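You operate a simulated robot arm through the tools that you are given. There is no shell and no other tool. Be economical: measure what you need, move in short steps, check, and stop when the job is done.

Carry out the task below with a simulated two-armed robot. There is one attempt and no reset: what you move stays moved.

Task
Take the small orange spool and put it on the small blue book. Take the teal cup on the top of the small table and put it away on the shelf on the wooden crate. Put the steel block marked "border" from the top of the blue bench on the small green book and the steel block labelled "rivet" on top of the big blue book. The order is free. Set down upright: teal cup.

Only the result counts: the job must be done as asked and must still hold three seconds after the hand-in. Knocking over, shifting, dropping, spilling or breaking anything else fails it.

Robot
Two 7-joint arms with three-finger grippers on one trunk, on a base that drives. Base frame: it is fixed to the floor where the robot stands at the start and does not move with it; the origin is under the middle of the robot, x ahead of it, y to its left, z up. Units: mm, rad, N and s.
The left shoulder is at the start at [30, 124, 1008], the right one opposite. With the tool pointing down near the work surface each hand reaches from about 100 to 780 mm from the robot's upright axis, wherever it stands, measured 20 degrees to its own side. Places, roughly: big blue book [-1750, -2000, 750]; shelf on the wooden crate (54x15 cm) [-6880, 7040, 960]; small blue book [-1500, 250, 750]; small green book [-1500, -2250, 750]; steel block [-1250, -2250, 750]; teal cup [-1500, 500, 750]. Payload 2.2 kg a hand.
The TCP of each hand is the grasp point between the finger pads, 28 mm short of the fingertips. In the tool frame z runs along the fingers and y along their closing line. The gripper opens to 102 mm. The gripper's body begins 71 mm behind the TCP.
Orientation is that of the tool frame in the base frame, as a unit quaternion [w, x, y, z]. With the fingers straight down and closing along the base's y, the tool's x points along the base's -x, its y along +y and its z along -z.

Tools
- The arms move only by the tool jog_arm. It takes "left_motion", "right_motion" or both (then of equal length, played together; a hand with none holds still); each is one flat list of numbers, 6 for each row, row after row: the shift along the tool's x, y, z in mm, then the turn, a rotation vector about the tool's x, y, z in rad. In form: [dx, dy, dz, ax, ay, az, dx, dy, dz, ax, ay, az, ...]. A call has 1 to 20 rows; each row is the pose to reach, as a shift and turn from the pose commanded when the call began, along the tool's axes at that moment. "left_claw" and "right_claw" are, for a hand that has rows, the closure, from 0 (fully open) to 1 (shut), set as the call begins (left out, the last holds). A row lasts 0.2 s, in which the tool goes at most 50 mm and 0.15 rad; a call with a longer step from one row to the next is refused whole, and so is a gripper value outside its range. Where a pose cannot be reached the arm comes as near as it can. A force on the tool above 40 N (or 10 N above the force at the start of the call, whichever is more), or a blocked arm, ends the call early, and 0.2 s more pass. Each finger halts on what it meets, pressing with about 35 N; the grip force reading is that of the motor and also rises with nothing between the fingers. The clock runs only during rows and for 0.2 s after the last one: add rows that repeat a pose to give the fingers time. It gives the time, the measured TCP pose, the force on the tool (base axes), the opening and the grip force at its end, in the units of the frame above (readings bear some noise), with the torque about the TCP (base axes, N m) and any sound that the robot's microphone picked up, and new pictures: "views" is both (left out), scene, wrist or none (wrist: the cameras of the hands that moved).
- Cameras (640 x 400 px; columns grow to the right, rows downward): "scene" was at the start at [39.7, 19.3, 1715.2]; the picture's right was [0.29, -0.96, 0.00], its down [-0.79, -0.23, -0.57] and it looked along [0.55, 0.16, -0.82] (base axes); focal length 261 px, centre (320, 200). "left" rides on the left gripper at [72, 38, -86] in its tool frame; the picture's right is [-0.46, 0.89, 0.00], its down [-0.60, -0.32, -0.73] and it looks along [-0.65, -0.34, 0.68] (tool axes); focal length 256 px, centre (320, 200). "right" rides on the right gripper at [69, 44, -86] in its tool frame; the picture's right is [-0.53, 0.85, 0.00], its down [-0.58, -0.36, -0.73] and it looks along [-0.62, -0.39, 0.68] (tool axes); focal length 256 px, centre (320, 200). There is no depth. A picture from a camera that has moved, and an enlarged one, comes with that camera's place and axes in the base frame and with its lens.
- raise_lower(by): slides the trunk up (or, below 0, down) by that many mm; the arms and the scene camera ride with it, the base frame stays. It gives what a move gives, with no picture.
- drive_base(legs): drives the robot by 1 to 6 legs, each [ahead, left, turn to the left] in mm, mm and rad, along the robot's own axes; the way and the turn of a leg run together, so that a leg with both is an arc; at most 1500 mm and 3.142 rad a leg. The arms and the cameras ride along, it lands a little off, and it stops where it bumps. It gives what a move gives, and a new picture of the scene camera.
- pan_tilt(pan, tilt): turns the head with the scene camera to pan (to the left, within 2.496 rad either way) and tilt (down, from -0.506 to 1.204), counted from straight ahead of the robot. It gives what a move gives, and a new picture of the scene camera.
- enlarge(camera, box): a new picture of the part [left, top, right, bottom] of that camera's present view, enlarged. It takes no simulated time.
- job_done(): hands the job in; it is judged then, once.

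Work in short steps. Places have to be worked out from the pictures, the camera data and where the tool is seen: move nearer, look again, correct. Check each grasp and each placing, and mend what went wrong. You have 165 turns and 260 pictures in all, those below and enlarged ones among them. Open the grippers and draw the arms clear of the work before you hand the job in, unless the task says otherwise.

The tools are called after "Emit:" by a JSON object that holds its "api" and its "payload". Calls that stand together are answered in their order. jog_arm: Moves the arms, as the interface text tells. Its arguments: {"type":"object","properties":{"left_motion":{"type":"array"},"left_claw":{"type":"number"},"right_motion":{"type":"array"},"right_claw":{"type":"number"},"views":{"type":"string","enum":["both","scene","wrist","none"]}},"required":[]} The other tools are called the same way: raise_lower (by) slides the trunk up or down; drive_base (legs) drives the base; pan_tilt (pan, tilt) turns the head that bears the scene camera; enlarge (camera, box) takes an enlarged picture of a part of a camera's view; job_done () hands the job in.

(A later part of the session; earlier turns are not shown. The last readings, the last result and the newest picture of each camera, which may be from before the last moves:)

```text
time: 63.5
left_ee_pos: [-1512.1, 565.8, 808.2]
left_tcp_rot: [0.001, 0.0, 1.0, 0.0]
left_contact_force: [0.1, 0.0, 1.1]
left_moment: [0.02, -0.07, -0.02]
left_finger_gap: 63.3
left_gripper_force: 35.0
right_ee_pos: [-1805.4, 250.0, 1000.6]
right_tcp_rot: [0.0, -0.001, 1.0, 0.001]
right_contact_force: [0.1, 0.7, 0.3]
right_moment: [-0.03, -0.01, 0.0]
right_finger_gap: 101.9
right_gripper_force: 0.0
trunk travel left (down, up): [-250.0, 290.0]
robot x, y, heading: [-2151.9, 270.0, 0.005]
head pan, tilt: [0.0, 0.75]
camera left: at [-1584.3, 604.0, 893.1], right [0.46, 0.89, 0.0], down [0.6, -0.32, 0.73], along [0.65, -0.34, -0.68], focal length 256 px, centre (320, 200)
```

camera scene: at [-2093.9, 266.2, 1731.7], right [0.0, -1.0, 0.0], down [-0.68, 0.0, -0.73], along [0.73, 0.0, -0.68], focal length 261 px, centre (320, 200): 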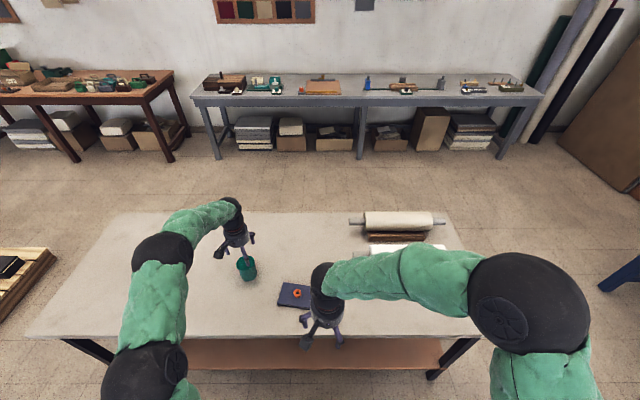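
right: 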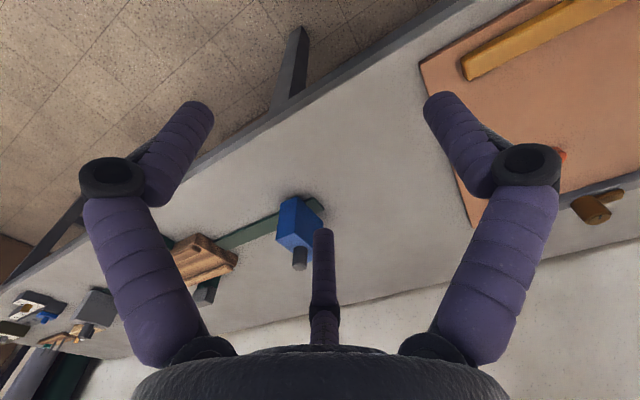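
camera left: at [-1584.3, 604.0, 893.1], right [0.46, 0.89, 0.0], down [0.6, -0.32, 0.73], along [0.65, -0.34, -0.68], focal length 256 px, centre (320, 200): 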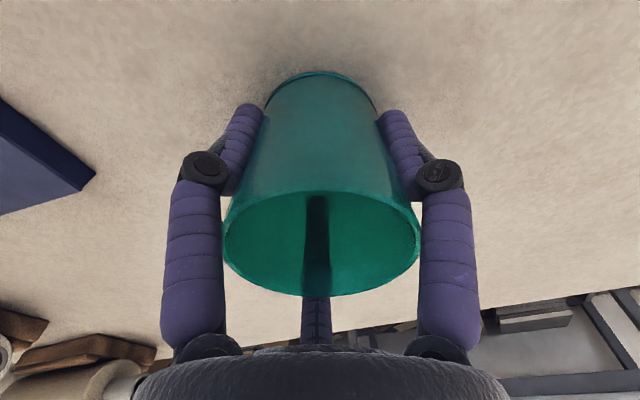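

Gripped at 63 mm. I lift and check that the cup hangs upright.

Emit:
{"api": "jog_arm", "payload": {"left_motion": [0, 0, -15, 0, 0, 0, 0, 0, -50, 0, 0, 0, 0, 0, -100, 0, 0, 0, 0, 0, -140, 0, 0, 0, 0, 0, -140, 0, 0, 0], "views": "wrist"}}

Emit:
{"api": "enlarge", "payload": {"camera": "scene", "box": [180, 180, 340, 280]}}

```text
time: 64.7
left_ee_pos: [-1510.3, 564.1, 945.0]
left_tcp_rot: [-0.001, 0.0, 1.0, 0.001]
left_contact_force: [-0.1, -0.9, -0.9]
left_moment: [-0.03, -0.02, 0.01]
left_finger_gap: 63.1
left_gripper_force: 34.9
right_ee_pos: [-1805.2, 250.6, 1000.2]
right_tcp_rot: [0.0, 0.001, 1.0, 0.001]
right_contact_force: [0.8, -0.6, 0.9]
right_moment: [-0.01, 0.01, 0.02]
right_finger_gap: 101.9
right_gripper_force: 0.1
trunk travel left (down, up): [-250.0, 290.0]
robot x, y, heading: [-2148.6, 267.8, -0.0]
head pan, tilt: [0.0, 0.75]
camera left: at [-1583.4, 602.5, 1031.5], right [0.47, 0.89, 0.0], down [0.61, -0.32, 0.73], along [0.65, -0.34, -0.68], focal length 256 px, centre (320, 200)
```

left: 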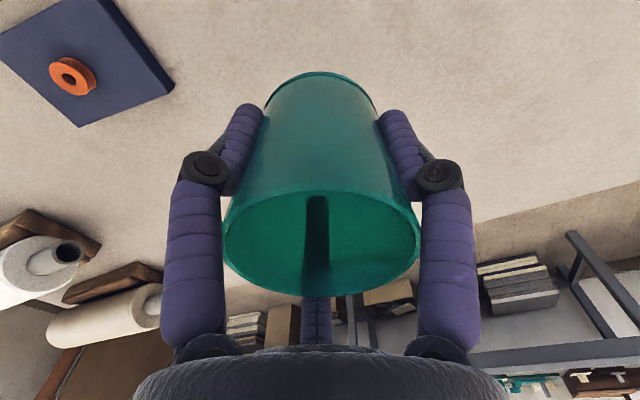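

```text
4.00 times, centred on (260, 230) of scene
camera zoom: at [-2092.7, 267.2, 1731.6], right [0.0, -1.0, 0.0], down [-0.68, 0.0, -0.73], along [0.73, 0.0, -0.68], focal length 1045 px, centre (560, 80)
```

zoom: 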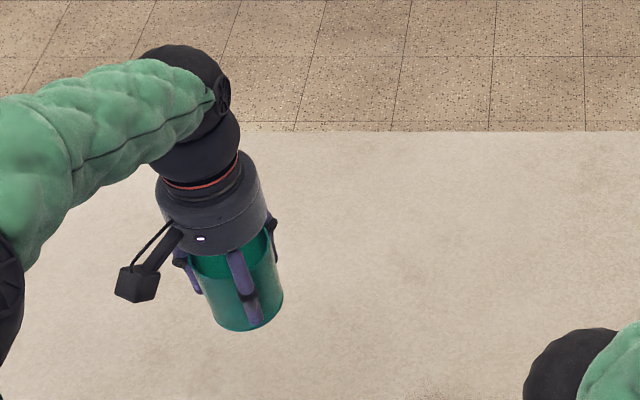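

Cup hangs upright. I tuck the arm in and look toward the crate (bearing about 2.18 rad to the left).

Emit:
{"api": "jog_arm", "payload": {"left_motion": [45, -15, -10, 0, 0, 0, 90, -30, -20, 0, 0, 0, 135, -45, -30, 0, 0, 0, 180, -60, -40, 0, 0, 0, 225, -70, -50, 0, 0, 0, 240, -80, -60, 0, 0, 0, 240, -80, -60, 0, 0, 0], "views": "none"}}

Emit:
{"api": "pan_tilt", "payload": {"pan": 2.18, "tilt": 0.3}}

Emit:
{"api": "pan_tilt", "payload": {"pan": 1.4, "tilt": 0.5}}

```text
time: 66.3
left_ee_pos: [-1753.8, 485.6, 1009.0]
left_tcp_rot: [-0.001, 0.0, 1.0, -0.001]
left_contact_force: [-0.8, -0.3, -0.3]
left_moment: [0.0, 0.01, -0.01]
left_finger_gap: 63.2
left_gripper_force: 34.7
right_ee_pos: [-1806.3, 252.8, 1002.0]
right_tcp_rot: [0.0, 0.0, 1.0, 0.001]
right_contact_force: [0.5, 0.6, 0.2]
right_moment: [0.02, -0.03, -0.01]
right_finger_gap: 102.1
right_gripper_force: 0.0
trunk travel left (down, up): [-250.0, 290.0]
robot x, y, heading: [-2146.0, 269.8, 0.001]
head pan, tilt: [0.0, 0.75]
```

```text
time: 68.4
left_ee_pos: [-1753.4, 486.6, 1007.2]
left_tcp_rot: [0.0, 0.0, 1.0, 0.0]
left_contact_force: [0.0, -0.5, -0.9]
left_moment: [-0.01, -0.01, 0.04]
left_finger_gap: 63.2
left_gripper_force: 34.3
right_ee_pos: [-1806.1, 249.6, 1001.6]
right_tcp_rot: [0.0, 0.001, 1.0, 0.001]
right_contact_force: [-0.4, 0.3, 0.6]
right_moment: [-0.01, -0.03, 0.02]
right_finger_gap: 102.0
right_gripper_force: 0.0
trunk travel left (down, up): [-250.0, 290.0]
robot x, y, heading: [-2150.4, 270.3, 0.002]
head pan, tilt: [2.18, 0.3]
camera scene: at [-2229.5, 343.7, 1772.1], right [0.82, 0.57, 0.0], down [0.17, -0.24, -0.96], along [-0.55, 0.78, -0.3], focal length 261 px, centre (320, 200)
```

scene: 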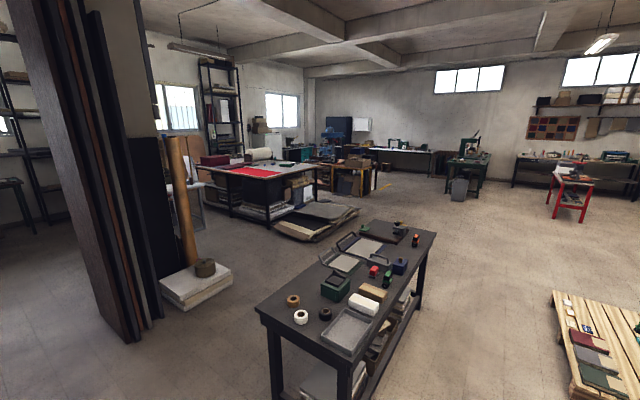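

```text
time: 69.5
left_ee_pos: [-1754.1, 485.3, 1007.7]
left_tcp_rot: [0.0, 0.0, 1.0, 0.001]
left_contact_force: [-0.3, 0.1, -0.1]
left_moment: [0.01, 0.01, -0.02]
left_finger_gap: 63.0
left_gripper_force: 35.2
right_ee_pos: [-1804.9, 250.4, 1001.3]
right_tcp_rot: [0.0, 0.0, 1.0, 0.001]
right_contact_force: [0.4, 0.6, -0.5]
right_moment: [0.0, 0.01, 0.0]
right_finger_gap: 101.9
right_gripper_force: 0.1
trunk travel left (down, up): [-250.0, 290.0]
robot x, y, heading: [-2148.2, 267.0, 0.003]
head pan, tilt: [1.4, 0.499]
camera scene: at [-2160.7, 356.7, 1753.7], right [0.99, -0.17, 0.0], down [-0.08, -0.47, -0.88], along [0.15, 0.87, -0.48], focal length 261 px, centre (320, 200)
```

scene: 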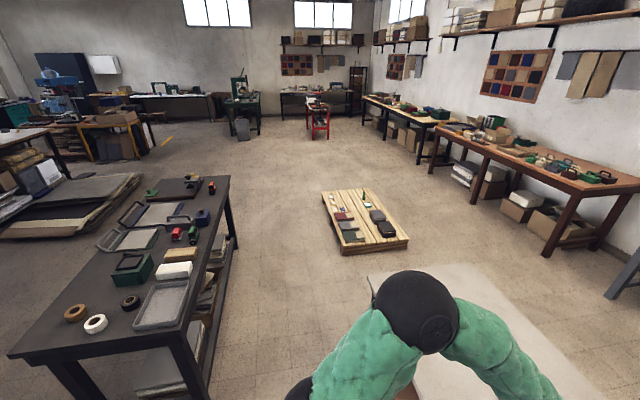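

The corridor at x ≈ −2180 between the black bench (x < −2620) and the pallet (x > −1560) is clear. I turn left and drive up it.

Emit:
{"api": "pan_tilt", "payload": {"pan": 0.4, "tilt": 0.4}}

Emit:
{"api": "drive_base", "payload": {"legs": [[0, 0, 1.57], [1500, 0, 0], [1500, 0, 0], [800, 0, 0.5]]}}

```text
time: 70.8
left_ee_pos: [-1754.9, 485.0, 1007.7]
left_tcp_rot: [-0.001, 0.0, 1.0, 0.001]
left_contact_force: [0.1, 0.7, -0.3]
left_moment: [0.02, -0.03, 0.0]
left_finger_gap: 63.2
left_gripper_force: 34.7
right_ee_pos: [-1804.7, 251.0, 1001.2]
right_tcp_rot: [0.0, 0.0, 1.0, 0.001]
right_contact_force: [-0.6, -0.4, 0.5]
right_moment: [0.01, -0.04, -0.03]
right_finger_gap: 102.3
right_gripper_force: 0.0
trunk travel left (down, up): [-250.0, 290.0]
robot x, y, heading: [-2146.9, 268.3, -0.001]
head pan, tilt: [0.4, 0.4]
camera scene: at [-2090.8, 303.2, 1762.8], right [0.39, -0.92, 0.0], down [-0.36, -0.15, -0.92], along [0.85, 0.36, -0.39], focal length 261 px, centre (320, 200)
```

scene: 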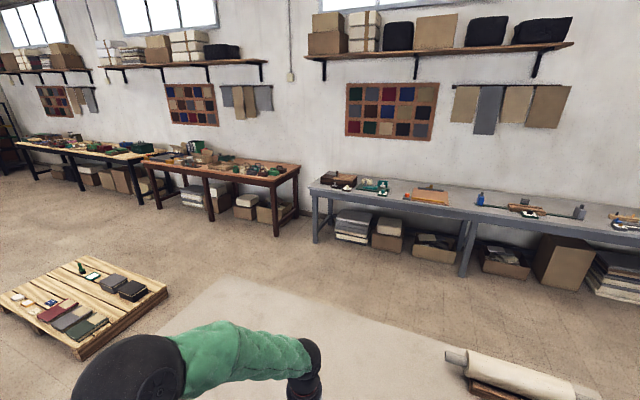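

```text
time: 92.5
left_ee_pos: [-2537.9, 4229.5, 1007.9]
left_tcp_rot: [0.001, 0.839, -0.543, 0.0]
left_contact_force: [-0.4, 0.1, -0.7]
left_moment: [0.0, 0.0, 0.0]
left_finger_gap: 63.1
left_gripper_force: 35.4
right_ee_pos: [-2303.0, 4281.0, 1001.2]
right_tcp_rot: [0.0, 0.839, -0.545, -0.001]
right_contact_force: [-0.1, -1.1, 0.0]
right_moment: [-0.02, -0.03, 0.0]
right_finger_gap: 101.8
right_gripper_force: 0.1
trunk travel left (down, up): [-250.0, 290.0]
robot x, y, heading: [-2184.0, 3961.9, 1.992]
head pan, tilt: [0.4, 0.4]
camera scene: at [-2235.2, 3996.3, 1762.8], right [0.68, 0.73, 0.0], down [0.28, -0.27, -0.92], along [-0.67, 0.63, -0.39], focal length 261 px, centre (320, 200)
```

scene: 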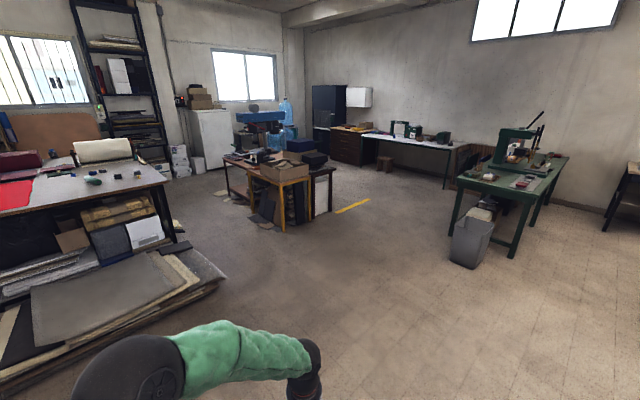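

Enlarge around where the crate should be.

Emit:
{"api": "enlarge", "payload": {"camera": "scene", "box": [210, 80, 370, 180]}}

Emit:
{"api": "enlarge", "payload": {"camera": "scene", "box": [160, 60, 480, 260]}}

```text
4.00 times, centred on (290, 130) of scene
camera zoom: at [-2235.2, 3996.3, 1762.8], right [0.68, 0.73, 0.0], down [0.28, -0.27, -0.92], along [-0.67, 0.63, -0.39], focal length 1045 px, centre (440, 480)
```

zoom: 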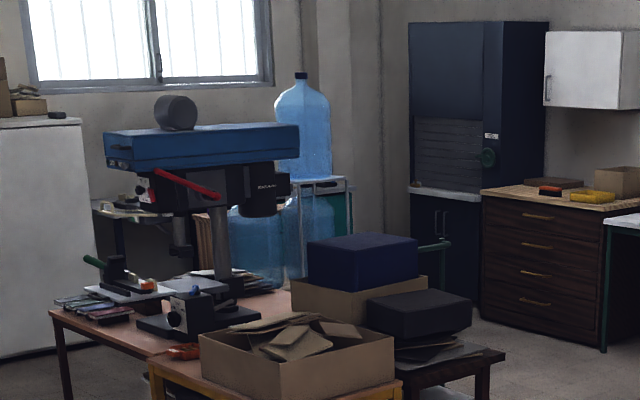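

```text
2.00 times, centred on (320, 160) of scene
camera zoom: at [-2235.2, 3996.3, 1762.8], right [0.68, 0.73, 0.0], down [0.28, -0.27, -0.92], along [-0.67, 0.63, -0.39], focal length 523 px, centre (320, 280)
```

zoom: 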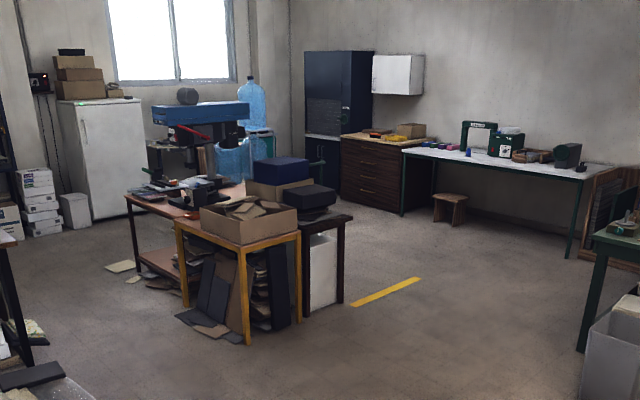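

The target lies behind the drill-press table, reachable from its right. I drive between that table and the green one and look again.

Emit:
{"api": "drive_base", "payload": {"legs": [[0, 0, 0.252], [1495, 0, 0], [1495, 0, 0]]}}

Emit:
{"api": "pan_tilt", "payload": {"pan": 0.25, "tilt": 0.3}}

```text
time: 107.8
left_ee_pos: [-4465.1, 6463.8, 1006.7]
left_tcp_rot: [0.0, 0.905, -0.426, 0.001]
left_contact_force: [0.0, 1.0, -0.7]
left_moment: [-0.02, 0.03, 0.02]
left_finger_gap: 62.9
left_gripper_force: 34.9
right_ee_pos: [-4250.9, 6574.5, 1001.1]
right_tcp_rot: [0.001, 0.905, -0.426, 0.0]
right_contact_force: [-0.2, 0.9, 0.1]
right_moment: [-0.05, 0.0, 0.0]
right_finger_gap: 102.0
right_gripper_force: 0.0
trunk travel left (down, up): [-250.0, 290.0]
robot x, y, heading: [-4049.0, 6301.8, 2.265]
head pan, tilt: [0.4, 0.4]
camera scene: at [-4110.7, 6318.5, 1762.8], right [0.46, 0.89, 0.0], down [0.35, -0.18, -0.92], along [-0.82, 0.43, -0.39], focal length 261 px, centre (320, 200)
```

scene: 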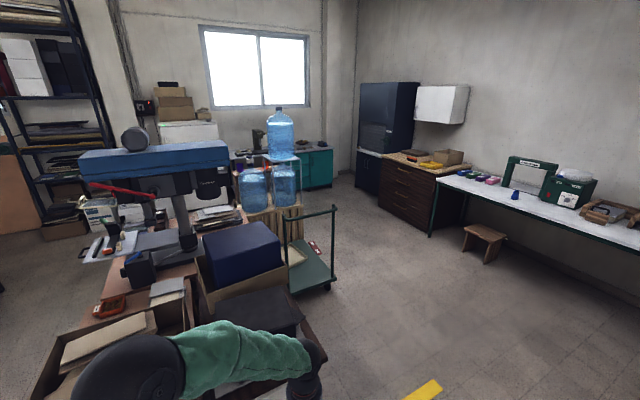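

```text
time: 108.5
left_ee_pos: [-4464.3, 6463.5, 1007.7]
left_tcp_rot: [0.0, 0.905, -0.426, 0.0]
left_contact_force: [-0.1, -0.2, -0.2]
left_moment: [0.02, -0.02, -0.01]
left_finger_gap: 63.0
left_gripper_force: 34.8
right_ee_pos: [-4251.7, 6573.9, 1001.3]
right_tcp_rot: [0.001, 0.905, -0.425, 0.0]
right_contact_force: [-0.8, -1.4, -0.2]
right_moment: [0.02, 0.03, -0.01]
right_finger_gap: 102.4
right_gripper_force: 0.0
trunk travel left (down, up): [-250.0, 290.0]
robot x, y, heading: [-4050.0, 6297.2, 2.26]
head pan, tilt: [0.25, 0.3]
camera scene: at [-4103.6, 6330.2, 1772.0], right [0.59, 0.81, 0.0], down [0.24, -0.17, -0.96], along [-0.77, 0.56, -0.3], focal length 261 px, centre (320, 200)
```

scene: 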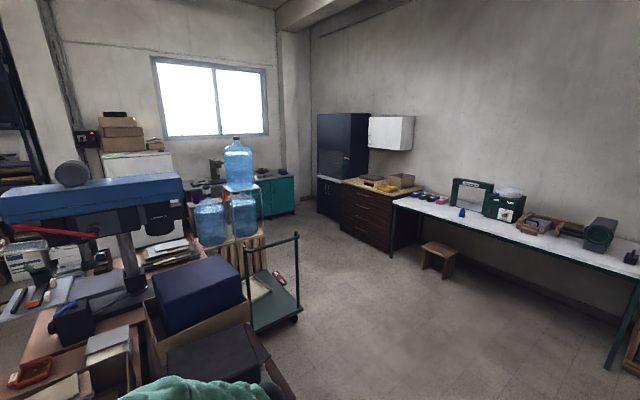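

The target points to the wooden slatted crate with the water bottles. Enlarge.

Emit:
{"api": "enlarge", "payload": {"camera": "scene", "box": [168, 130, 328, 230]}}

Emit:
{"api": "enlarge", "payload": {"camera": "scene", "box": [180, 160, 276, 220]}}

```text
4.00 times, centred on (248, 180) of scene
camera zoom: at [-4103.6, 6330.2, 1772.0], right [0.59, 0.81, 0.0], down [0.24, -0.17, -0.96], along [-0.77, 0.56, -0.3], focal length 1045 px, centre (608, 280)
```

zoom: 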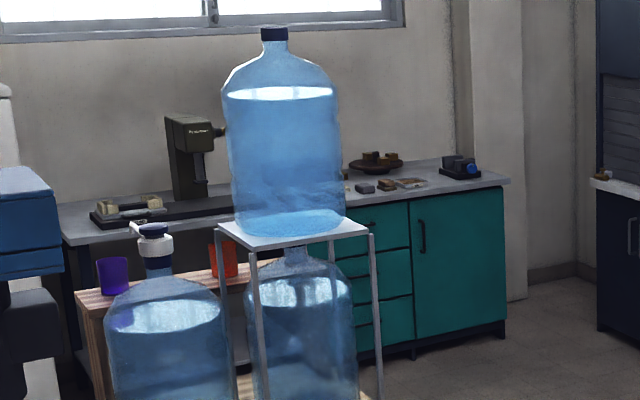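

```text
6.67 times, centred on (228, 190) of scene
camera zoom: at [-4103.6, 6330.2, 1772.0], right [0.59, 0.81, 0.0], down [0.24, -0.17, -0.96], along [-0.77, 0.56, -0.3], focal length 1742 px, centre (933, 267)
```

zoom: 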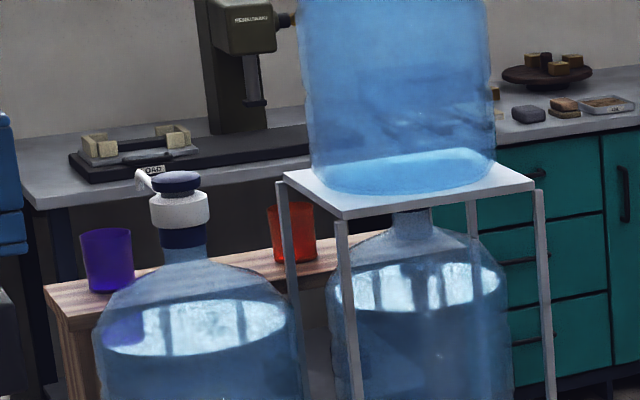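

The shelf with the purple and red cups runs along y at x ≈ −6850 behind the bottles; there's an aisle behind it. I go round by y ≈ 8000.

Emit:
{"api": "drive_base", "payload": {"legs": [[733, -410, 0], [733, -410, 0], [0, 0, 0.88], [1400, 0, 0]]}}

Emit:
{"api": "pan_tilt", "payload": {"pan": 0.5, "tilt": 0.5}}

```text
time: 125.9
left_ee_pos: [-6121.7, 7692.3, 1007.1]
left_tcp_rot: [0.0, 1.0, 0.015, 0.002]
left_contact_force: [-0.6, 0.3, 0.0]
left_moment: [0.02, -0.03, 0.0]
left_finger_gap: 63.0
left_gripper_force: 34.8
right_ee_pos: [-6079.2, 7930.6, 1001.6]
right_tcp_rot: [0.0, 1.0, 0.013, 0.0]
right_contact_force: [-0.3, -0.4, -0.3]
right_moment: [0.0, -0.01, 0.0]
right_finger_gap: 102.1
right_gripper_force: 0.0
trunk travel left (down, up): [-250.0, 290.0]
robot x, y, heading: [-5739.6, 7922.2, -3.112]
head pan, tilt: [0.25, 0.3]
camera scene: at [-5796.3, 7895.0, 1772.0], right [-0.27, 0.96, 0.0], down [0.28, 0.08, -0.96], along [-0.92, -0.26, -0.3], focal length 261 px, centre (320, 200)
```

scene: 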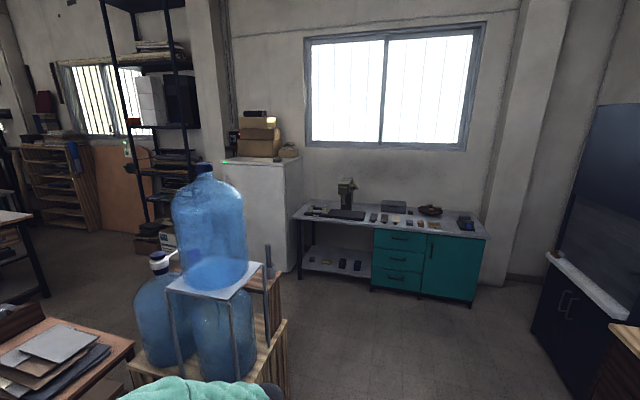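

```text
time: 126.7
left_ee_pos: [-6122.5, 7692.7, 1006.9]
left_tcp_rot: [-0.001, 1.0, 0.014, 0.001]
left_contact_force: [0.1, 0.6, -1.4]
left_moment: [-0.01, -0.06, 0.02]
left_finger_gap: 62.9
left_gripper_force: 35.0
right_ee_pos: [-6078.0, 7928.9, 999.9]
right_tcp_rot: [0.0, 1.0, 0.014, 0.0]
right_contact_force: [-0.5, -0.2, -0.2]
right_moment: [0.02, 0.04, -0.04]
right_finger_gap: 102.3
right_gripper_force: 0.0
trunk travel left (down, up): [-250.0, 290.0]
robot x, y, heading: [-5736.1, 7921.0, -3.113]
head pan, tilt: [0.499, 0.499]
camera scene: at [-5784.7, 7874.9, 1753.7], right [-0.5, 0.86, 0.0], down [0.41, 0.24, -0.88], along [-0.76, -0.44, -0.48], focal length 261 px, centre (320, 200)
```

scene: 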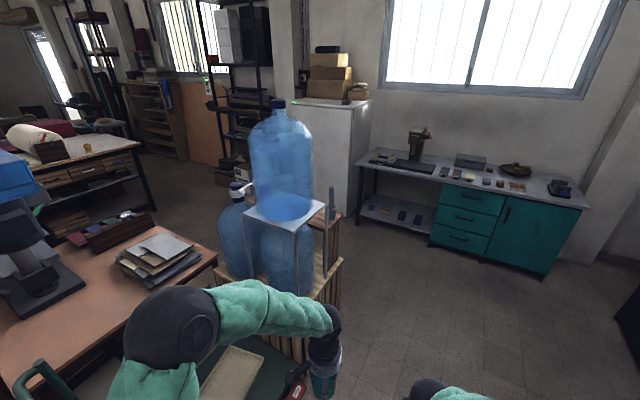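

Shelf's near end is at about (−6930, 7311). I continue past it, turn to face +x, and view the shelf from behind.

Emit:
{"api": "drive_base", "payload": {"legs": [[1500, 0, 0], [230, 0, 0], [0, 0, -1.57], [0, 0, -1.57]]}}

Emit:
{"api": "pan_tilt", "payload": {"pan": -0.6, "tilt": 0.7}}

```text
time: 143.2
left_ee_pos: [-7107.6, 8093.2, 1007.5]
left_tcp_rot: [-0.001, -0.014, 1.0, 0.0]
left_contact_force: [-0.5, 0.4, -0.9]
left_moment: [-0.01, -0.02, 0.05]
left_finger_gap: 62.7
left_gripper_force: 35.1
right_ee_pos: [-7150.5, 7856.5, 1001.4]
right_tcp_rot: [0.0, -0.016, 1.0, 0.0]
right_contact_force: [-1.2, -0.9, -0.3]
right_moment: [0.01, 0.02, 0.02]
right_finger_gap: 102.0
right_gripper_force: 0.0
trunk travel left (down, up): [-250.0, 290.0]
robot x, y, heading: [-7496.7, 7863.1, 0.027]
head pan, tilt: [0.499, 0.499]
camera scene: at [-7443.8, 7908.1, 1753.7], right [0.5, -0.86, 0.0], down [-0.41, -0.24, -0.88], along [0.76, 0.44, -0.48], focal length 261 px, centre (320, 200)
```

scene: 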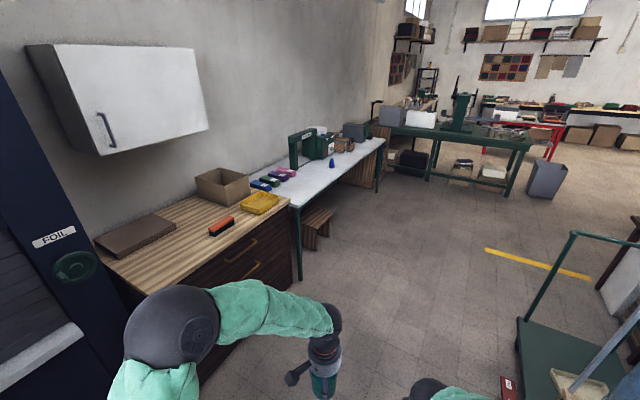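

```text
time: 144.6
left_ee_pos: [-7108.3, 8092.8, 1006.8]
left_tcp_rot: [-0.001, -0.015, 1.0, 0.001]
left_contact_force: [0.3, -0.2, -0.1]
left_moment: [-0.01, 0.01, -0.01]
left_finger_gap: 63.2
left_gripper_force: 35.0
right_ee_pos: [-7150.8, 7857.2, 1001.7]
right_tcp_rot: [0.0, -0.014, 1.0, 0.001]
right_contact_force: [0.1, 0.9, 0.7]
right_moment: [0.0, 0.0, 0.0]
right_finger_gap: 102.2
right_gripper_force: 0.1
trunk travel left (down, up): [-250.0, 290.0]
robot x, y, heading: [-7491.6, 7864.4, 0.029]
head pan, tilt: [-0.6, 0.7]
camera scene: at [-7451.0, 7816.5, 1736.0], right [-0.54, -0.84, 0.0], down [-0.54, 0.35, -0.76], along [0.64, -0.41, -0.64], focal length 261 px, centre (320, 200)
```

scene: 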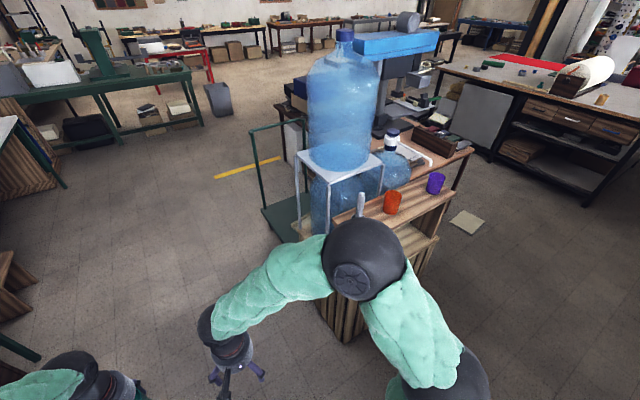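

I slide right along the aisle to stand behind the shelf.

Emit:
{"api": "drive_base", "payload": {"legs": [[-50, -850, -0.028]]}}

Emit:
{"api": "pan_tilt", "payload": {"pan": 0, "tilt": 0.75}}

```text
time: 149.0
left_ee_pos: [-7142.7, 7232.1, 1006.6]
left_tcp_rot: [0.0, 0.01, 1.0, 0.0]
left_contact_force: [-0.8, 0.1, -0.5]
left_moment: [0.03, -0.01, 0.02]
left_finger_gap: 62.9
left_gripper_force: 34.8
right_ee_pos: [-7198.4, 6998.3, 1002.3]
right_tcp_rot: [0.0, 0.01, 1.0, 0.0]
right_contact_force: [0.2, 0.0, -0.1]
right_moment: [-0.01, -0.02, -0.03]
right_finger_gap: 101.9
right_gripper_force: 0.1
trunk travel left (down, up): [-250.0, 290.0]
robot x, y, heading: [-7540.2, 7023.0, -0.022]
head pan, tilt: [-0.6, 0.7]
camera scene: at [-7500.2, 6972.7, 1735.9], right [-0.58, -0.81, 0.0], down [-0.52, 0.38, -0.76], along [0.62, -0.45, -0.64], focal length 261 px, centre (320, 200)
```

scene: 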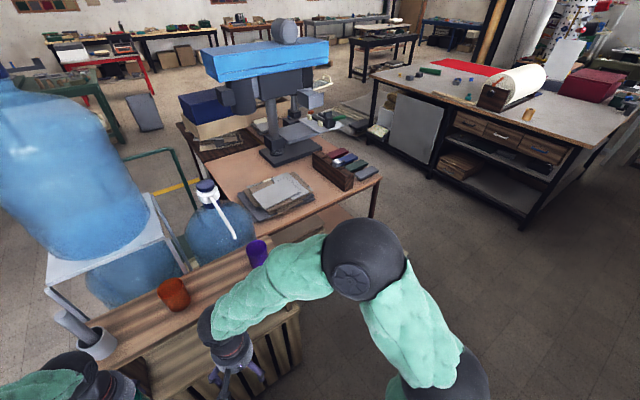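

```text
time: 150.0
left_ee_pos: [-7142.6, 7232.7, 1007.1]
left_tcp_rot: [-0.001, 0.011, 1.0, 0.001]
left_contact_force: [0.0, -0.1, 0.3]
left_moment: [0.0, -0.01, -0.01]
left_finger_gap: 63.0
left_gripper_force: 35.2
right_ee_pos: [-7198.7, 6997.9, 1002.2]
right_tcp_rot: [0.001, 0.011, 1.0, 0.001]
right_contact_force: [0.9, -0.6, -0.3]
right_moment: [0.03, -0.04, 0.02]
right_finger_gap: 102.1
right_gripper_force: 0.0
trunk travel left (down, up): [-250.0, 290.0]
robot x, y, heading: [-7540.1, 7023.5, -0.026]
head pan, tilt: [0.0, 0.75]
camera scene: at [-7486.3, 7021.0, 1731.7], right [-0.02, -1.0, 0.0], down [-0.68, 0.02, -0.73], along [0.73, -0.02, -0.68], focal length 261 px, centre (320, 200)
```

scene: 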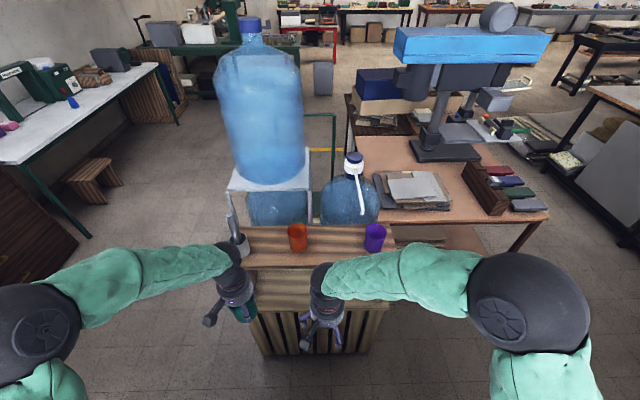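

Good view. Enlarge the shelf.

Emit:
{"api": "enlarge", "payload": {"camera": "scene", "box": [220, 200, 412, 320]}}

```text
3.33 times, centred on (316, 260) of scene
camera zoom: at [-7486.3, 7021.0, 1731.7], right [-0.02, -1.0, 0.0], down [-0.68, 0.02, -0.73], along [0.73, -0.02, -0.68], focal length 871 px, centre (333, 0)
```

zoom: 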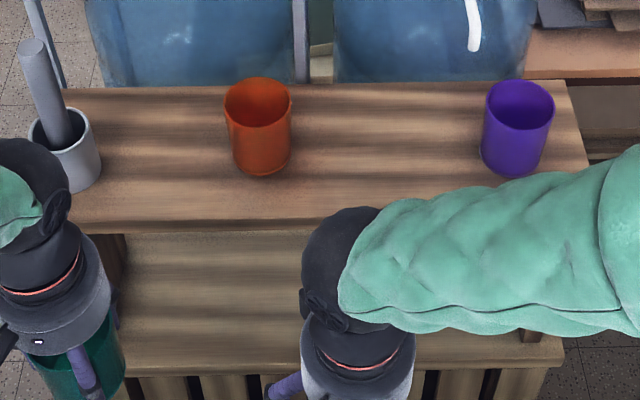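

Red base is about (−6911, 7083), purple (−6916, 6810): free spot midway at (−6912, 6946). I raise the trunk 120 mm and sidestep right so the left arm faces the spot.

Emit:
{"api": "raise_lower", "payload": {"by": 120}}

Emit:
{"api": "drive_base", "payload": {"legs": [[0, -230, 0.026]]}}

Emit:
{"api": "enlarge", "payload": {"camera": "scene", "box": [220, 200, 380, 300]}}

```text
time: 151.5
left_ee_pos: [-7142.5, 7231.5, 1127.5]
left_tcp_rot: [-0.001, 0.012, 1.0, 0.0]
left_contact_force: [-0.1, -0.4, -0.2]
left_moment: [0.0, 0.0, 0.04]
left_finger_gap: 62.7
left_gripper_force: 34.8
right_ee_pos: [-7198.9, 6997.0, 1120.5]
right_tcp_rot: [-0.001, 0.012, 1.0, 0.001]
right_contact_force: [-0.1, 0.3, -0.6]
right_moment: [-0.01, 0.0, 0.01]
right_finger_gap: 102.1
right_gripper_force: 0.0
trunk travel left (down, up): [-370.0, 170.0]
robot x, y, heading: [-7539.2, 7024.2, -0.021]
head pan, tilt: [0.0, 0.75]
```

```text
time: 153.3
left_ee_pos: [-7150.4, 7015.4, 1127.3]
left_tcp_rot: [-0.001, -0.003, 1.0, 0.0]
left_contact_force: [0.1, 0.1, -0.7]
left_moment: [0.05, -0.01, 0.01]
left_finger_gap: 62.7
left_gripper_force: 35.3
right_ee_pos: [-7199.5, 6779.1, 1120.9]
right_tcp_rot: [0.0, -0.003, 1.0, 0.001]
right_contact_force: [0.6, 0.1, 0.7]
right_moment: [0.02, -0.01, 0.03]
right_finger_gap: 101.9
right_gripper_force: 0.1
trunk travel left (down, up): [-370.0, 170.0]
robot x, y, heading: [-7543.1, 6798.7, 0.008]
head pan, tilt: [0.0, 0.75]
camera scene: at [-7488.1, 6794.3, 1851.7], right [0.01, -1.0, 0.0], down [-0.68, 0.0, -0.73], along [0.73, 0.0, -0.68], focal length 261 px, centre (320, 200)
```

scene: 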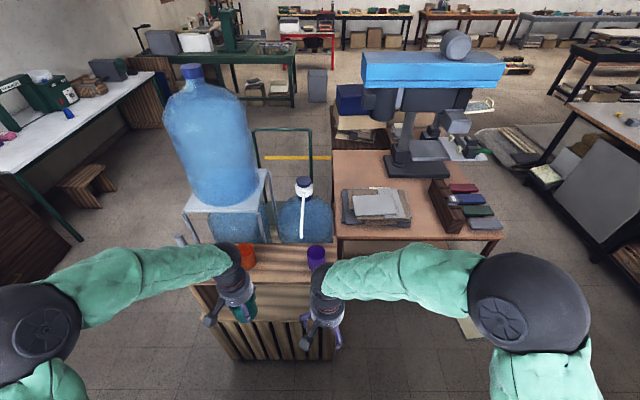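

```text
4.00 times, centred on (300, 250) of scene
camera zoom: at [-7488.1, 6794.3, 1851.7], right [0.01, -1.0, 0.0], down [-0.68, 0.0, -0.73], along [0.73, 0.0, -0.68], focal length 1045 px, centre (400, 0)
```

zoom: 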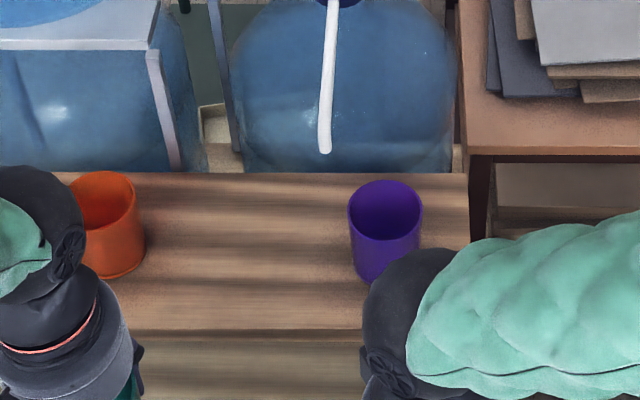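

The pump spout overhangs near (−6875, 6864, 1100), so I choose (−6915, 6955). First shift sideways, then go forward at height.

Emit:
{"api": "jog_arm", "payload": {"left_motion": [0, -30, 0, 0, 0, 0, 0, -60, 0, 0, 0, 0, -40, -60, 0, 0, 0, 0, -80, -60, 0, 0, 0, 0, -120, -60, 0, 0, 0, 0, -160, -60, 0, 0, 0, 0, -160, -60, 0, 0, 0, 0]}}

Emit:
{"api": "enlarge", "payload": {"camera": "scene", "box": [220, 180, 380, 280]}}

```text
time: 154.9
left_ee_pos: [-6991.9, 6957.9, 1130.1]
left_tcp_rot: [0.0, -0.004, 1.0, 0.0]
left_contact_force: [-1.1, -0.1, -0.3]
left_moment: [-0.01, -0.02, -0.01]
left_finger_gap: 62.9
left_gripper_force: 34.8
right_ee_pos: [-7200.7, 6781.2, 1121.6]
right_tcp_rot: [0.0, -0.003, 1.0, 0.001]
right_contact_force: [0.4, 0.2, 0.0]
right_moment: [0.0, -0.03, 0.01]
right_finger_gap: 102.1
right_gripper_force: 0.1
trunk travel left (down, up): [-370.0, 170.0]
robot x, y, heading: [-7545.9, 6798.3, 0.006]
head pan, tilt: [0.0, 0.75]
camera scene: at [-7489.6, 6795.3, 1851.8], right [0.01, -1.0, 0.0], down [-0.68, 0.0, -0.73], along [0.73, 0.0, -0.68], focal length 261 px, centre (320, 200)
camera left: at [-7063.9, 6995.5, 1214.8], right [0.46, 0.89, 0.0], down [0.61, -0.31, 0.73], along [0.65, -0.34, -0.68], focal length 256 px, centre (320, 200)
```

scene: 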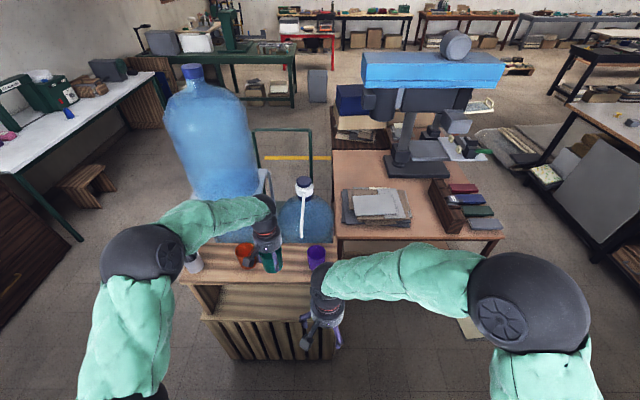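
left: 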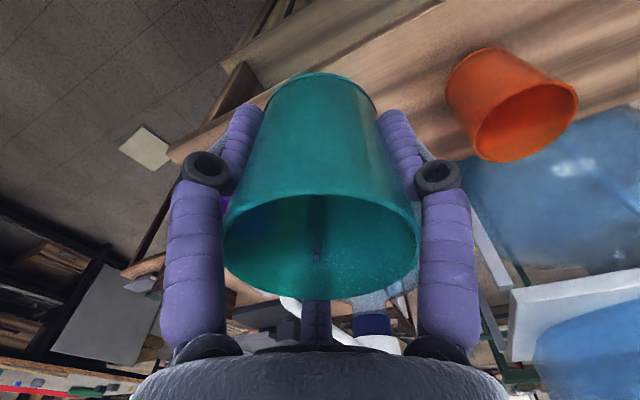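

```text
4.00 times, centred on (300, 230) of scene
camera zoom: at [-7489.6, 6795.3, 1851.8], right [0.01, -1.0, 0.0], down [-0.68, 0.0, -0.73], along [0.73, 0.0, -0.68], focal length 1045 px, centre (400, 80)
```

zoom: 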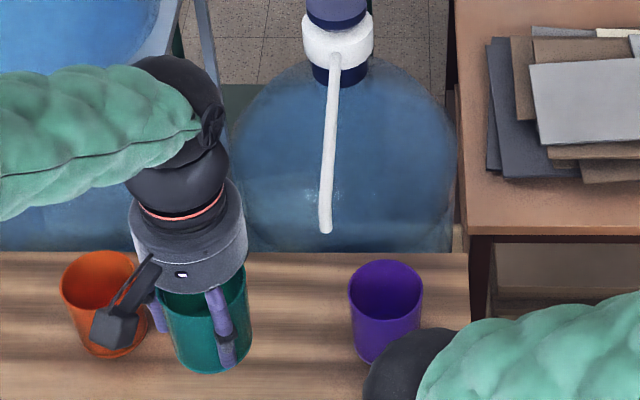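

Aligned. Move forward over the shelf and lower partway.

Emit:
{"api": "jog_arm", "payload": {"left_motion": [-40, 2, 0, 0, 0, 0, -77, 2, 0, 0, 0, 0, -77, 2, 30, 0, 0, 0, -77, 2, 70, 0, 0, 0, -77, 2, 85, 0, 0, 0, -77, 2, 85, 0, 0, 0]}}

Emit:
{"api": "enlarge", "payload": {"camera": "scene", "box": [220, 200, 380, 300]}}

```text
time: 156.3
left_ee_pos: [-6912.9, 6959.6, 1042.9]
left_tcp_rot: [-0.001, -0.003, 1.0, 0.0]
left_contact_force: [-1.1, -0.2, -0.7]
left_moment: [-0.01, 0.01, 0.02]
left_finger_gap: 62.9
left_gripper_force: 34.8
right_ee_pos: [-7199.7, 6780.2, 1121.3]
right_tcp_rot: [0.0, -0.002, 1.0, 0.0]
right_contact_force: [-0.1, -0.3, -0.1]
right_moment: [-0.04, 0.03, 0.0]
right_finger_gap: 102.1
right_gripper_force: 0.0
trunk travel left (down, up): [-370.0, 170.0]
robot x, y, heading: [-7542.3, 6794.8, 0.008]
head pan, tilt: [0.0, 0.75]
camera scene: at [-7487.8, 6795.2, 1851.7], right [0.01, -1.0, 0.0], down [-0.68, 0.0, -0.73], along [0.73, 0.0, -0.68], focal length 261 px, centre (320, 200)
camera left: at [-6985.5, 6996.7, 1128.5], right [0.46, 0.89, 0.0], down [0.61, -0.31, 0.73], along [0.65, -0.34, -0.68], focal length 256 px, centre (320, 200)
```

scene: 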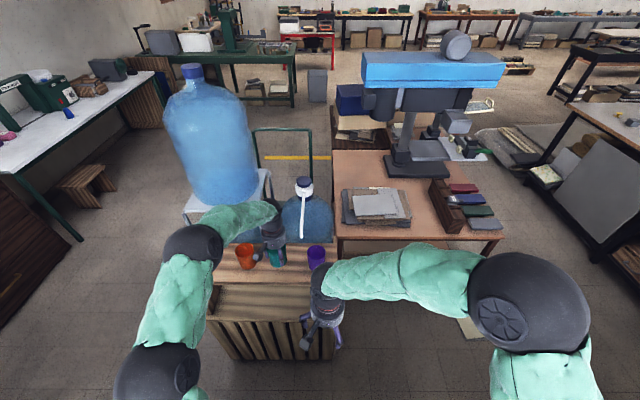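
left: 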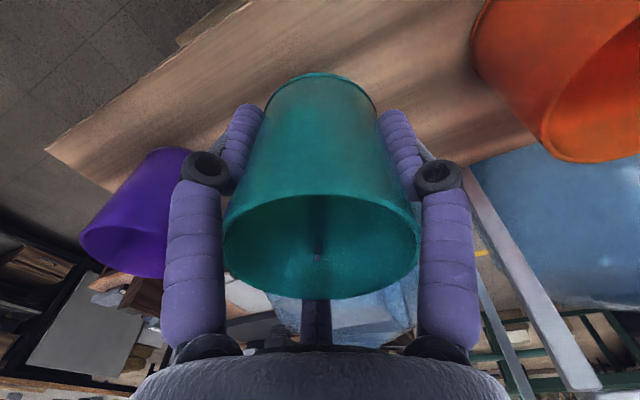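

```text
4.00 times, centred on (300, 250) of scene
camera zoom: at [-7487.8, 6795.2, 1851.7], right [0.01, -1.0, 0.0], down [-0.68, 0.0, -0.73], along [0.73, 0.0, -0.68], focal length 1045 px, centre (400, 0)
```

zoom: 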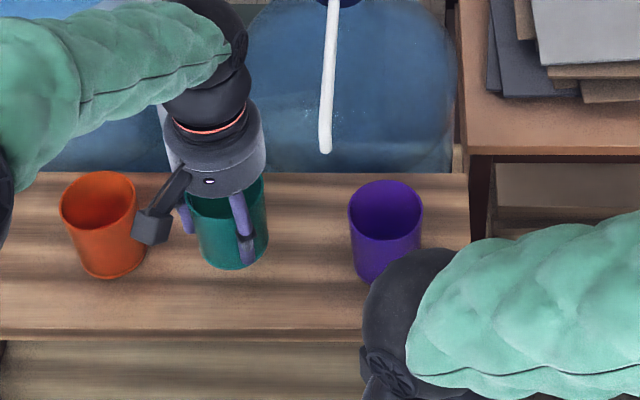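

Cup is well between red and purple. Lower slowly until contact.

Emit:
{"api": "jog_arm", "payload": {"left_motion": [0, 0, 8, 0, 0, 0, 0, 0, 14, 0, 0, 0, 0, 0, 18, 0, 0, 0, 0, 0, 21, 0, 0, 0, 0, 0, 24, 0, 0, 0, 0, 0, 27, 0, 0, 0, 0, 0, 30, 0, 0, 0], "views": "wrist"}}

```text
time: 157.9
left_ee_pos: [-6911.1, 6959.2, 1012.7]
left_tcp_rot: [-0.001, -0.004, 1.0, 0.0]
left_contact_force: [0.3, 0.1, -1.1]
left_moment: [-0.01, -0.01, -0.03]
left_finger_gap: 62.6
left_gripper_force: 34.7
right_ee_pos: [-7199.1, 6781.0, 1121.0]
right_tcp_rot: [0.0, -0.004, 1.0, 0.001]
right_contact_force: [-0.2, 0.1, 0.9]
right_moment: [0.05, 0.0, 0.03]
right_finger_gap: 101.8
right_gripper_force: 0.0
trunk travel left (down, up): [-370.0, 170.0]
robot x, y, heading: [-7543.2, 6795.6, 0.004]
head pan, tilt: [0.0, 0.75]
camera left: at [-6984.9, 6997.0, 1098.1], right [0.46, 0.89, 0.0], down [0.61, -0.31, 0.73], along [0.65, -0.34, -0.68], focal length 256 px, centre (320, 200)
```

left: 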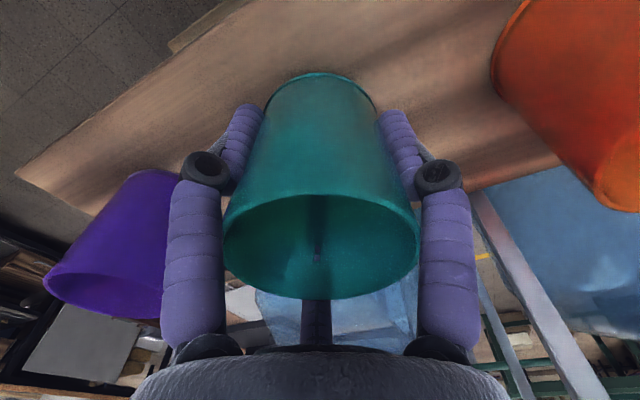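

No contact yet; continue.

Emit:
{"api": "jog_arm", "payload": {"left_motion": [0, 0, 3, 0, 0, 0, 0, 0, 6, 0, 0, 0, 0, 0, 8, 0, 0, 0, 0, 0, 10, 0, 0, 0, 0, 0, 12, 0, 0, 0, 0, 0, 14, 0, 0, 0], "views": "wrist"}}

```text
time: 159.3
left_ee_pos: [-6912.6, 6960.9, 998.5]
left_tcp_rot: [-0.001, -0.004, 1.0, 0.0]
left_contact_force: [0.5, 0.8, -1.0]
left_moment: [0.01, 0.02, 0.04]
left_finger_gap: 62.7
left_gripper_force: 34.8
right_ee_pos: [-7200.5, 6779.6, 1122.0]
right_tcp_rot: [0.0, -0.002, 1.0, 0.001]
right_contact_force: [-0.7, -0.1, -0.5]
right_moment: [0.0, -0.02, 0.0]
right_finger_gap: 102.2
right_gripper_force: 0.1
trunk travel left (down, up): [-370.0, 170.0]
robot x, y, heading: [-7539.1, 6798.2, 0.003]
head pan, tilt: [0.0, 0.75]
camera left: at [-6985.3, 6997.2, 1083.8], right [0.46, 0.89, 0.0], down [0.61, -0.31, 0.73], along [0.65, -0.34, -0.68], focal length 256 px, centre (320, 200)
```

left: 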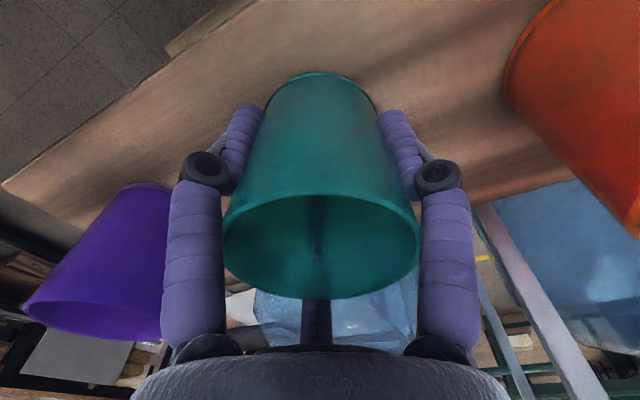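

Still no contact; continue in small steps.

Emit:
{"api": "jog_arm", "payload": {"left_motion": [0, 0, 3, 0, 0, 0, 0, 0, 6, 0, 0, 0, 0, 0, 8, 0, 0, 0, 0, 0, 10, 0, 0, 0, 0, 0, 12, 0, 0, 0, 0, 0, 14, 0, 0, 0, 0, 0, 16, 0, 0, 0], "views": "wrist"}}

Emit:
{"api": "enlarge", "payload": {"camera": "scene", "box": [220, 220, 348, 300]}}

```text
time: 160.9
left_ee_pos: [-6910.1, 6961.1, 988.2]
left_tcp_rot: [0.006, -0.004, 1.0, 0.0]
left_contact_force: [-5.6, 0.0, 16.5]
left_moment: [0.03, 0.38, 0.06]
left_finger_gap: 62.8
left_gripper_force: 35.3
right_ee_pos: [-7200.1, 6780.9, 1121.6]
right_tcp_rot: [0.0, -0.003, 1.0, 0.001]
right_contact_force: [0.3, 0.1, 0.1]
right_moment: [-0.04, 0.01, -0.03]
right_finger_gap: 102.2
right_gripper_force: 0.0
trunk travel left (down, up): [-370.0, 170.0]
robot x, y, heading: [-7540.7, 6798.0, 0.001]
head pan, tilt: [0.0, 0.75]
stopped in row 7 (left hand): the force on the tool passed its limit at 40 N (the readings are from after the stop); the commanded pose is now the measured one
camera left: at [-6982.8, 6998.3, 1073.2], right [0.46, 0.89, 0.0], down [0.6, -0.31, 0.74], along [0.66, -0.33, -0.68], focal length 256 px, centre (320, 200)
```

left: 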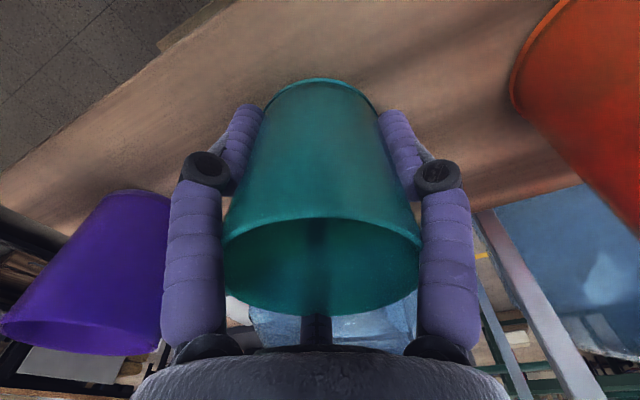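

```text
5.00 times, centred on (284, 260) of scene
camera zoom: at [-7488.5, 6795.3, 1851.5], right [0.01, -1.0, 0.0], down [-0.68, 0.0, -0.73], along [0.73, 0.0, -0.68], focal length 1306 px, centre (500, -100)
```

zoom: 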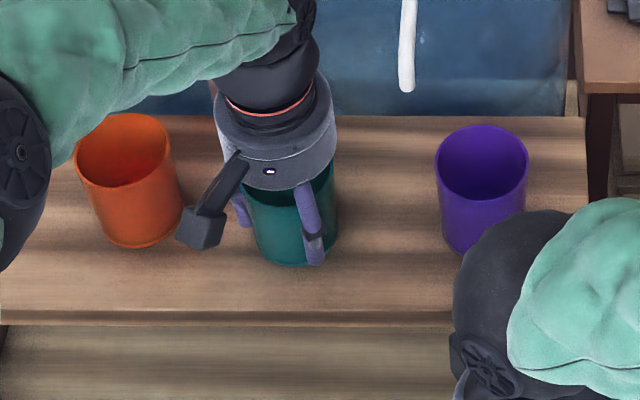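

Contact at TCP ≈ 990. Ease 3 mm up, then release gradually.

Emit:
{"api": "jog_arm", "payload": {"left_motion": [0, 0, -2, 0, 0, 0, 0, 0, -3, 0, 0, 0], "views": "none"}}

Emit:
{"api": "jog_arm", "payload": {"left_motion": [0, 0, 0, 0, 0, 0, 0, 0, 0, 0, 0, 0, 0, 0, 0, 0, 0, 0], "left_claw": 0.05}}

```text
time: 161.5
left_ee_pos: [-6911.0, 6960.8, 987.6]
left_tcp_rot: [0.003, -0.004, 1.0, 0.001]
left_contact_force: [1.8, -0.4, 4.9]
left_moment: [0.07, -0.13, 0.01]
left_finger_gap: 63.0
left_gripper_force: 35.7
right_ee_pos: [-7200.2, 6780.0, 1121.6]
right_tcp_rot: [0.0, -0.002, 1.0, 0.001]
right_contact_force: [0.9, -0.2, -0.9]
right_moment: [-0.02, -0.05, -0.01]
right_finger_gap: 102.0
right_gripper_force: 0.1
trunk travel left (down, up): [-370.0, 170.0]
robot x, y, heading: [-7540.6, 6794.9, 0.004]
head pan, tilt: [0.0, 0.75]
```

```text
time: 162.3
left_ee_pos: [-6910.8, 6960.9, 987.7]
left_tcp_rot: [0.003, -0.004, 1.0, 0.0]
left_contact_force: [0.4, -0.3, -0.6]
left_moment: [-0.02, 0.02, 0.03]
left_finger_gap: 96.8
left_gripper_force: 0.0
right_ee_pos: [-7199.9, 6781.1, 1122.5]
right_tcp_rot: [0.0, -0.003, 1.0, 0.001]
right_contact_force: [0.0, -0.1, 0.5]
right_moment: [0.02, -0.02, -0.02]
right_finger_gap: 101.9
right_gripper_force: 0.1
trunk travel left (down, up): [-370.0, 170.0]
robot x, y, heading: [-7542.8, 6794.5, 0.002]
head pan, tilt: [0.0, 0.75]
camera scene: at [-7488.1, 6795.3, 1851.7], right [0.01, -1.0, 0.0], down [-0.68, 0.0, -0.73], along [0.73, 0.0, -0.68], focal length 261 px, centre (320, 200)
camera left: at [-6984.3, 6998.3, 1073.7], right [0.46, 0.89, 0.0], down [0.6, -0.31, 0.74], along [0.65, -0.34, -0.68], focal length 256 px, centre (320, 200)
```

scene: 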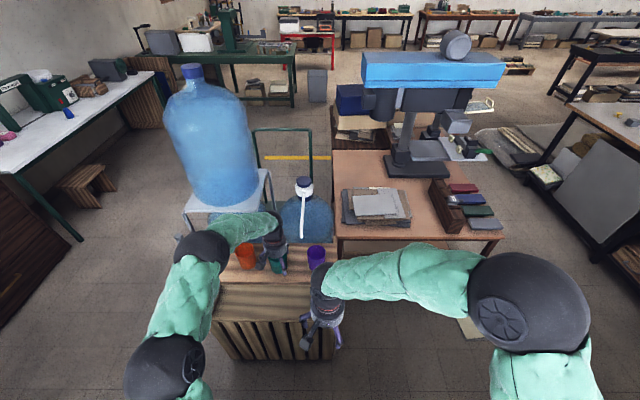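
left: 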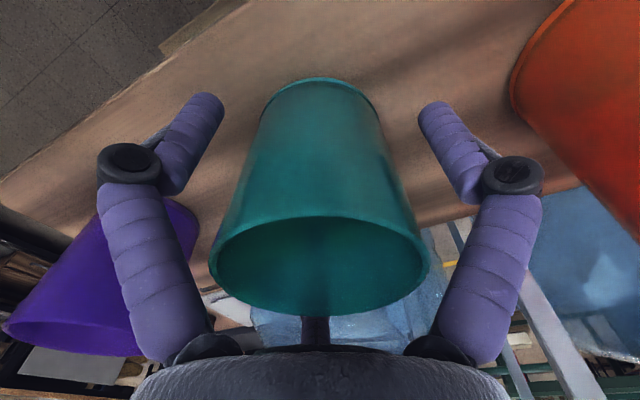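

Released and standing. Withdraw straight up, then back.

Emit:
{"api": "jog_arm", "payload": {"left_motion": [0, 0, -15, 0, 0, 0, 0, 0, -40, 0, 0, 0, 0, 0, -80, 0, 0, 0, 0, 0, -125, 0, 0, 0, 0, 0, -160, 0, 0, 0, 45, 0, -160, 0, 0, 0, 90, 0, -160, 0, 0, 0, 135, 0, -160, 0, 0, 0, 180, 0, -160, 0, 0, 0, 230, 0, -150, 0, 0, 0, 260, 0, -140, 0, 0, 0], "views": "wrist"}}

Emit:
{"api": "enlarge", "payload": {"camera": "scene", "box": [220, 200, 380, 300]}}

```text
refused: row 10 steps farther than a row can; nothing moved
```

```text
4.00 times, centred on (300, 250) of scene
camera zoom: at [-7488.1, 6795.3, 1851.7], right [0.01, -1.0, 0.0], down [-0.68, 0.0, -0.73], along [0.73, 0.0, -0.68], focal length 1045 px, centre (400, 0)
```

zoom: 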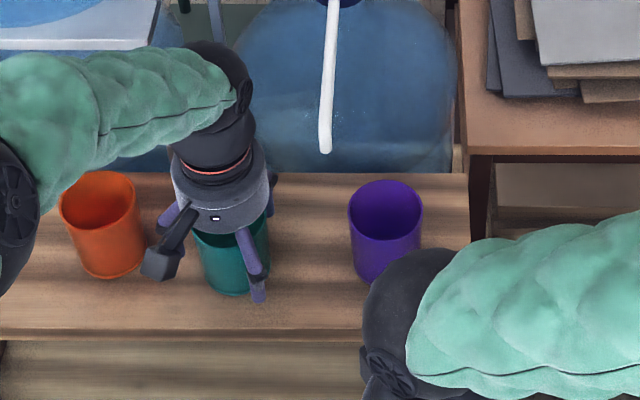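

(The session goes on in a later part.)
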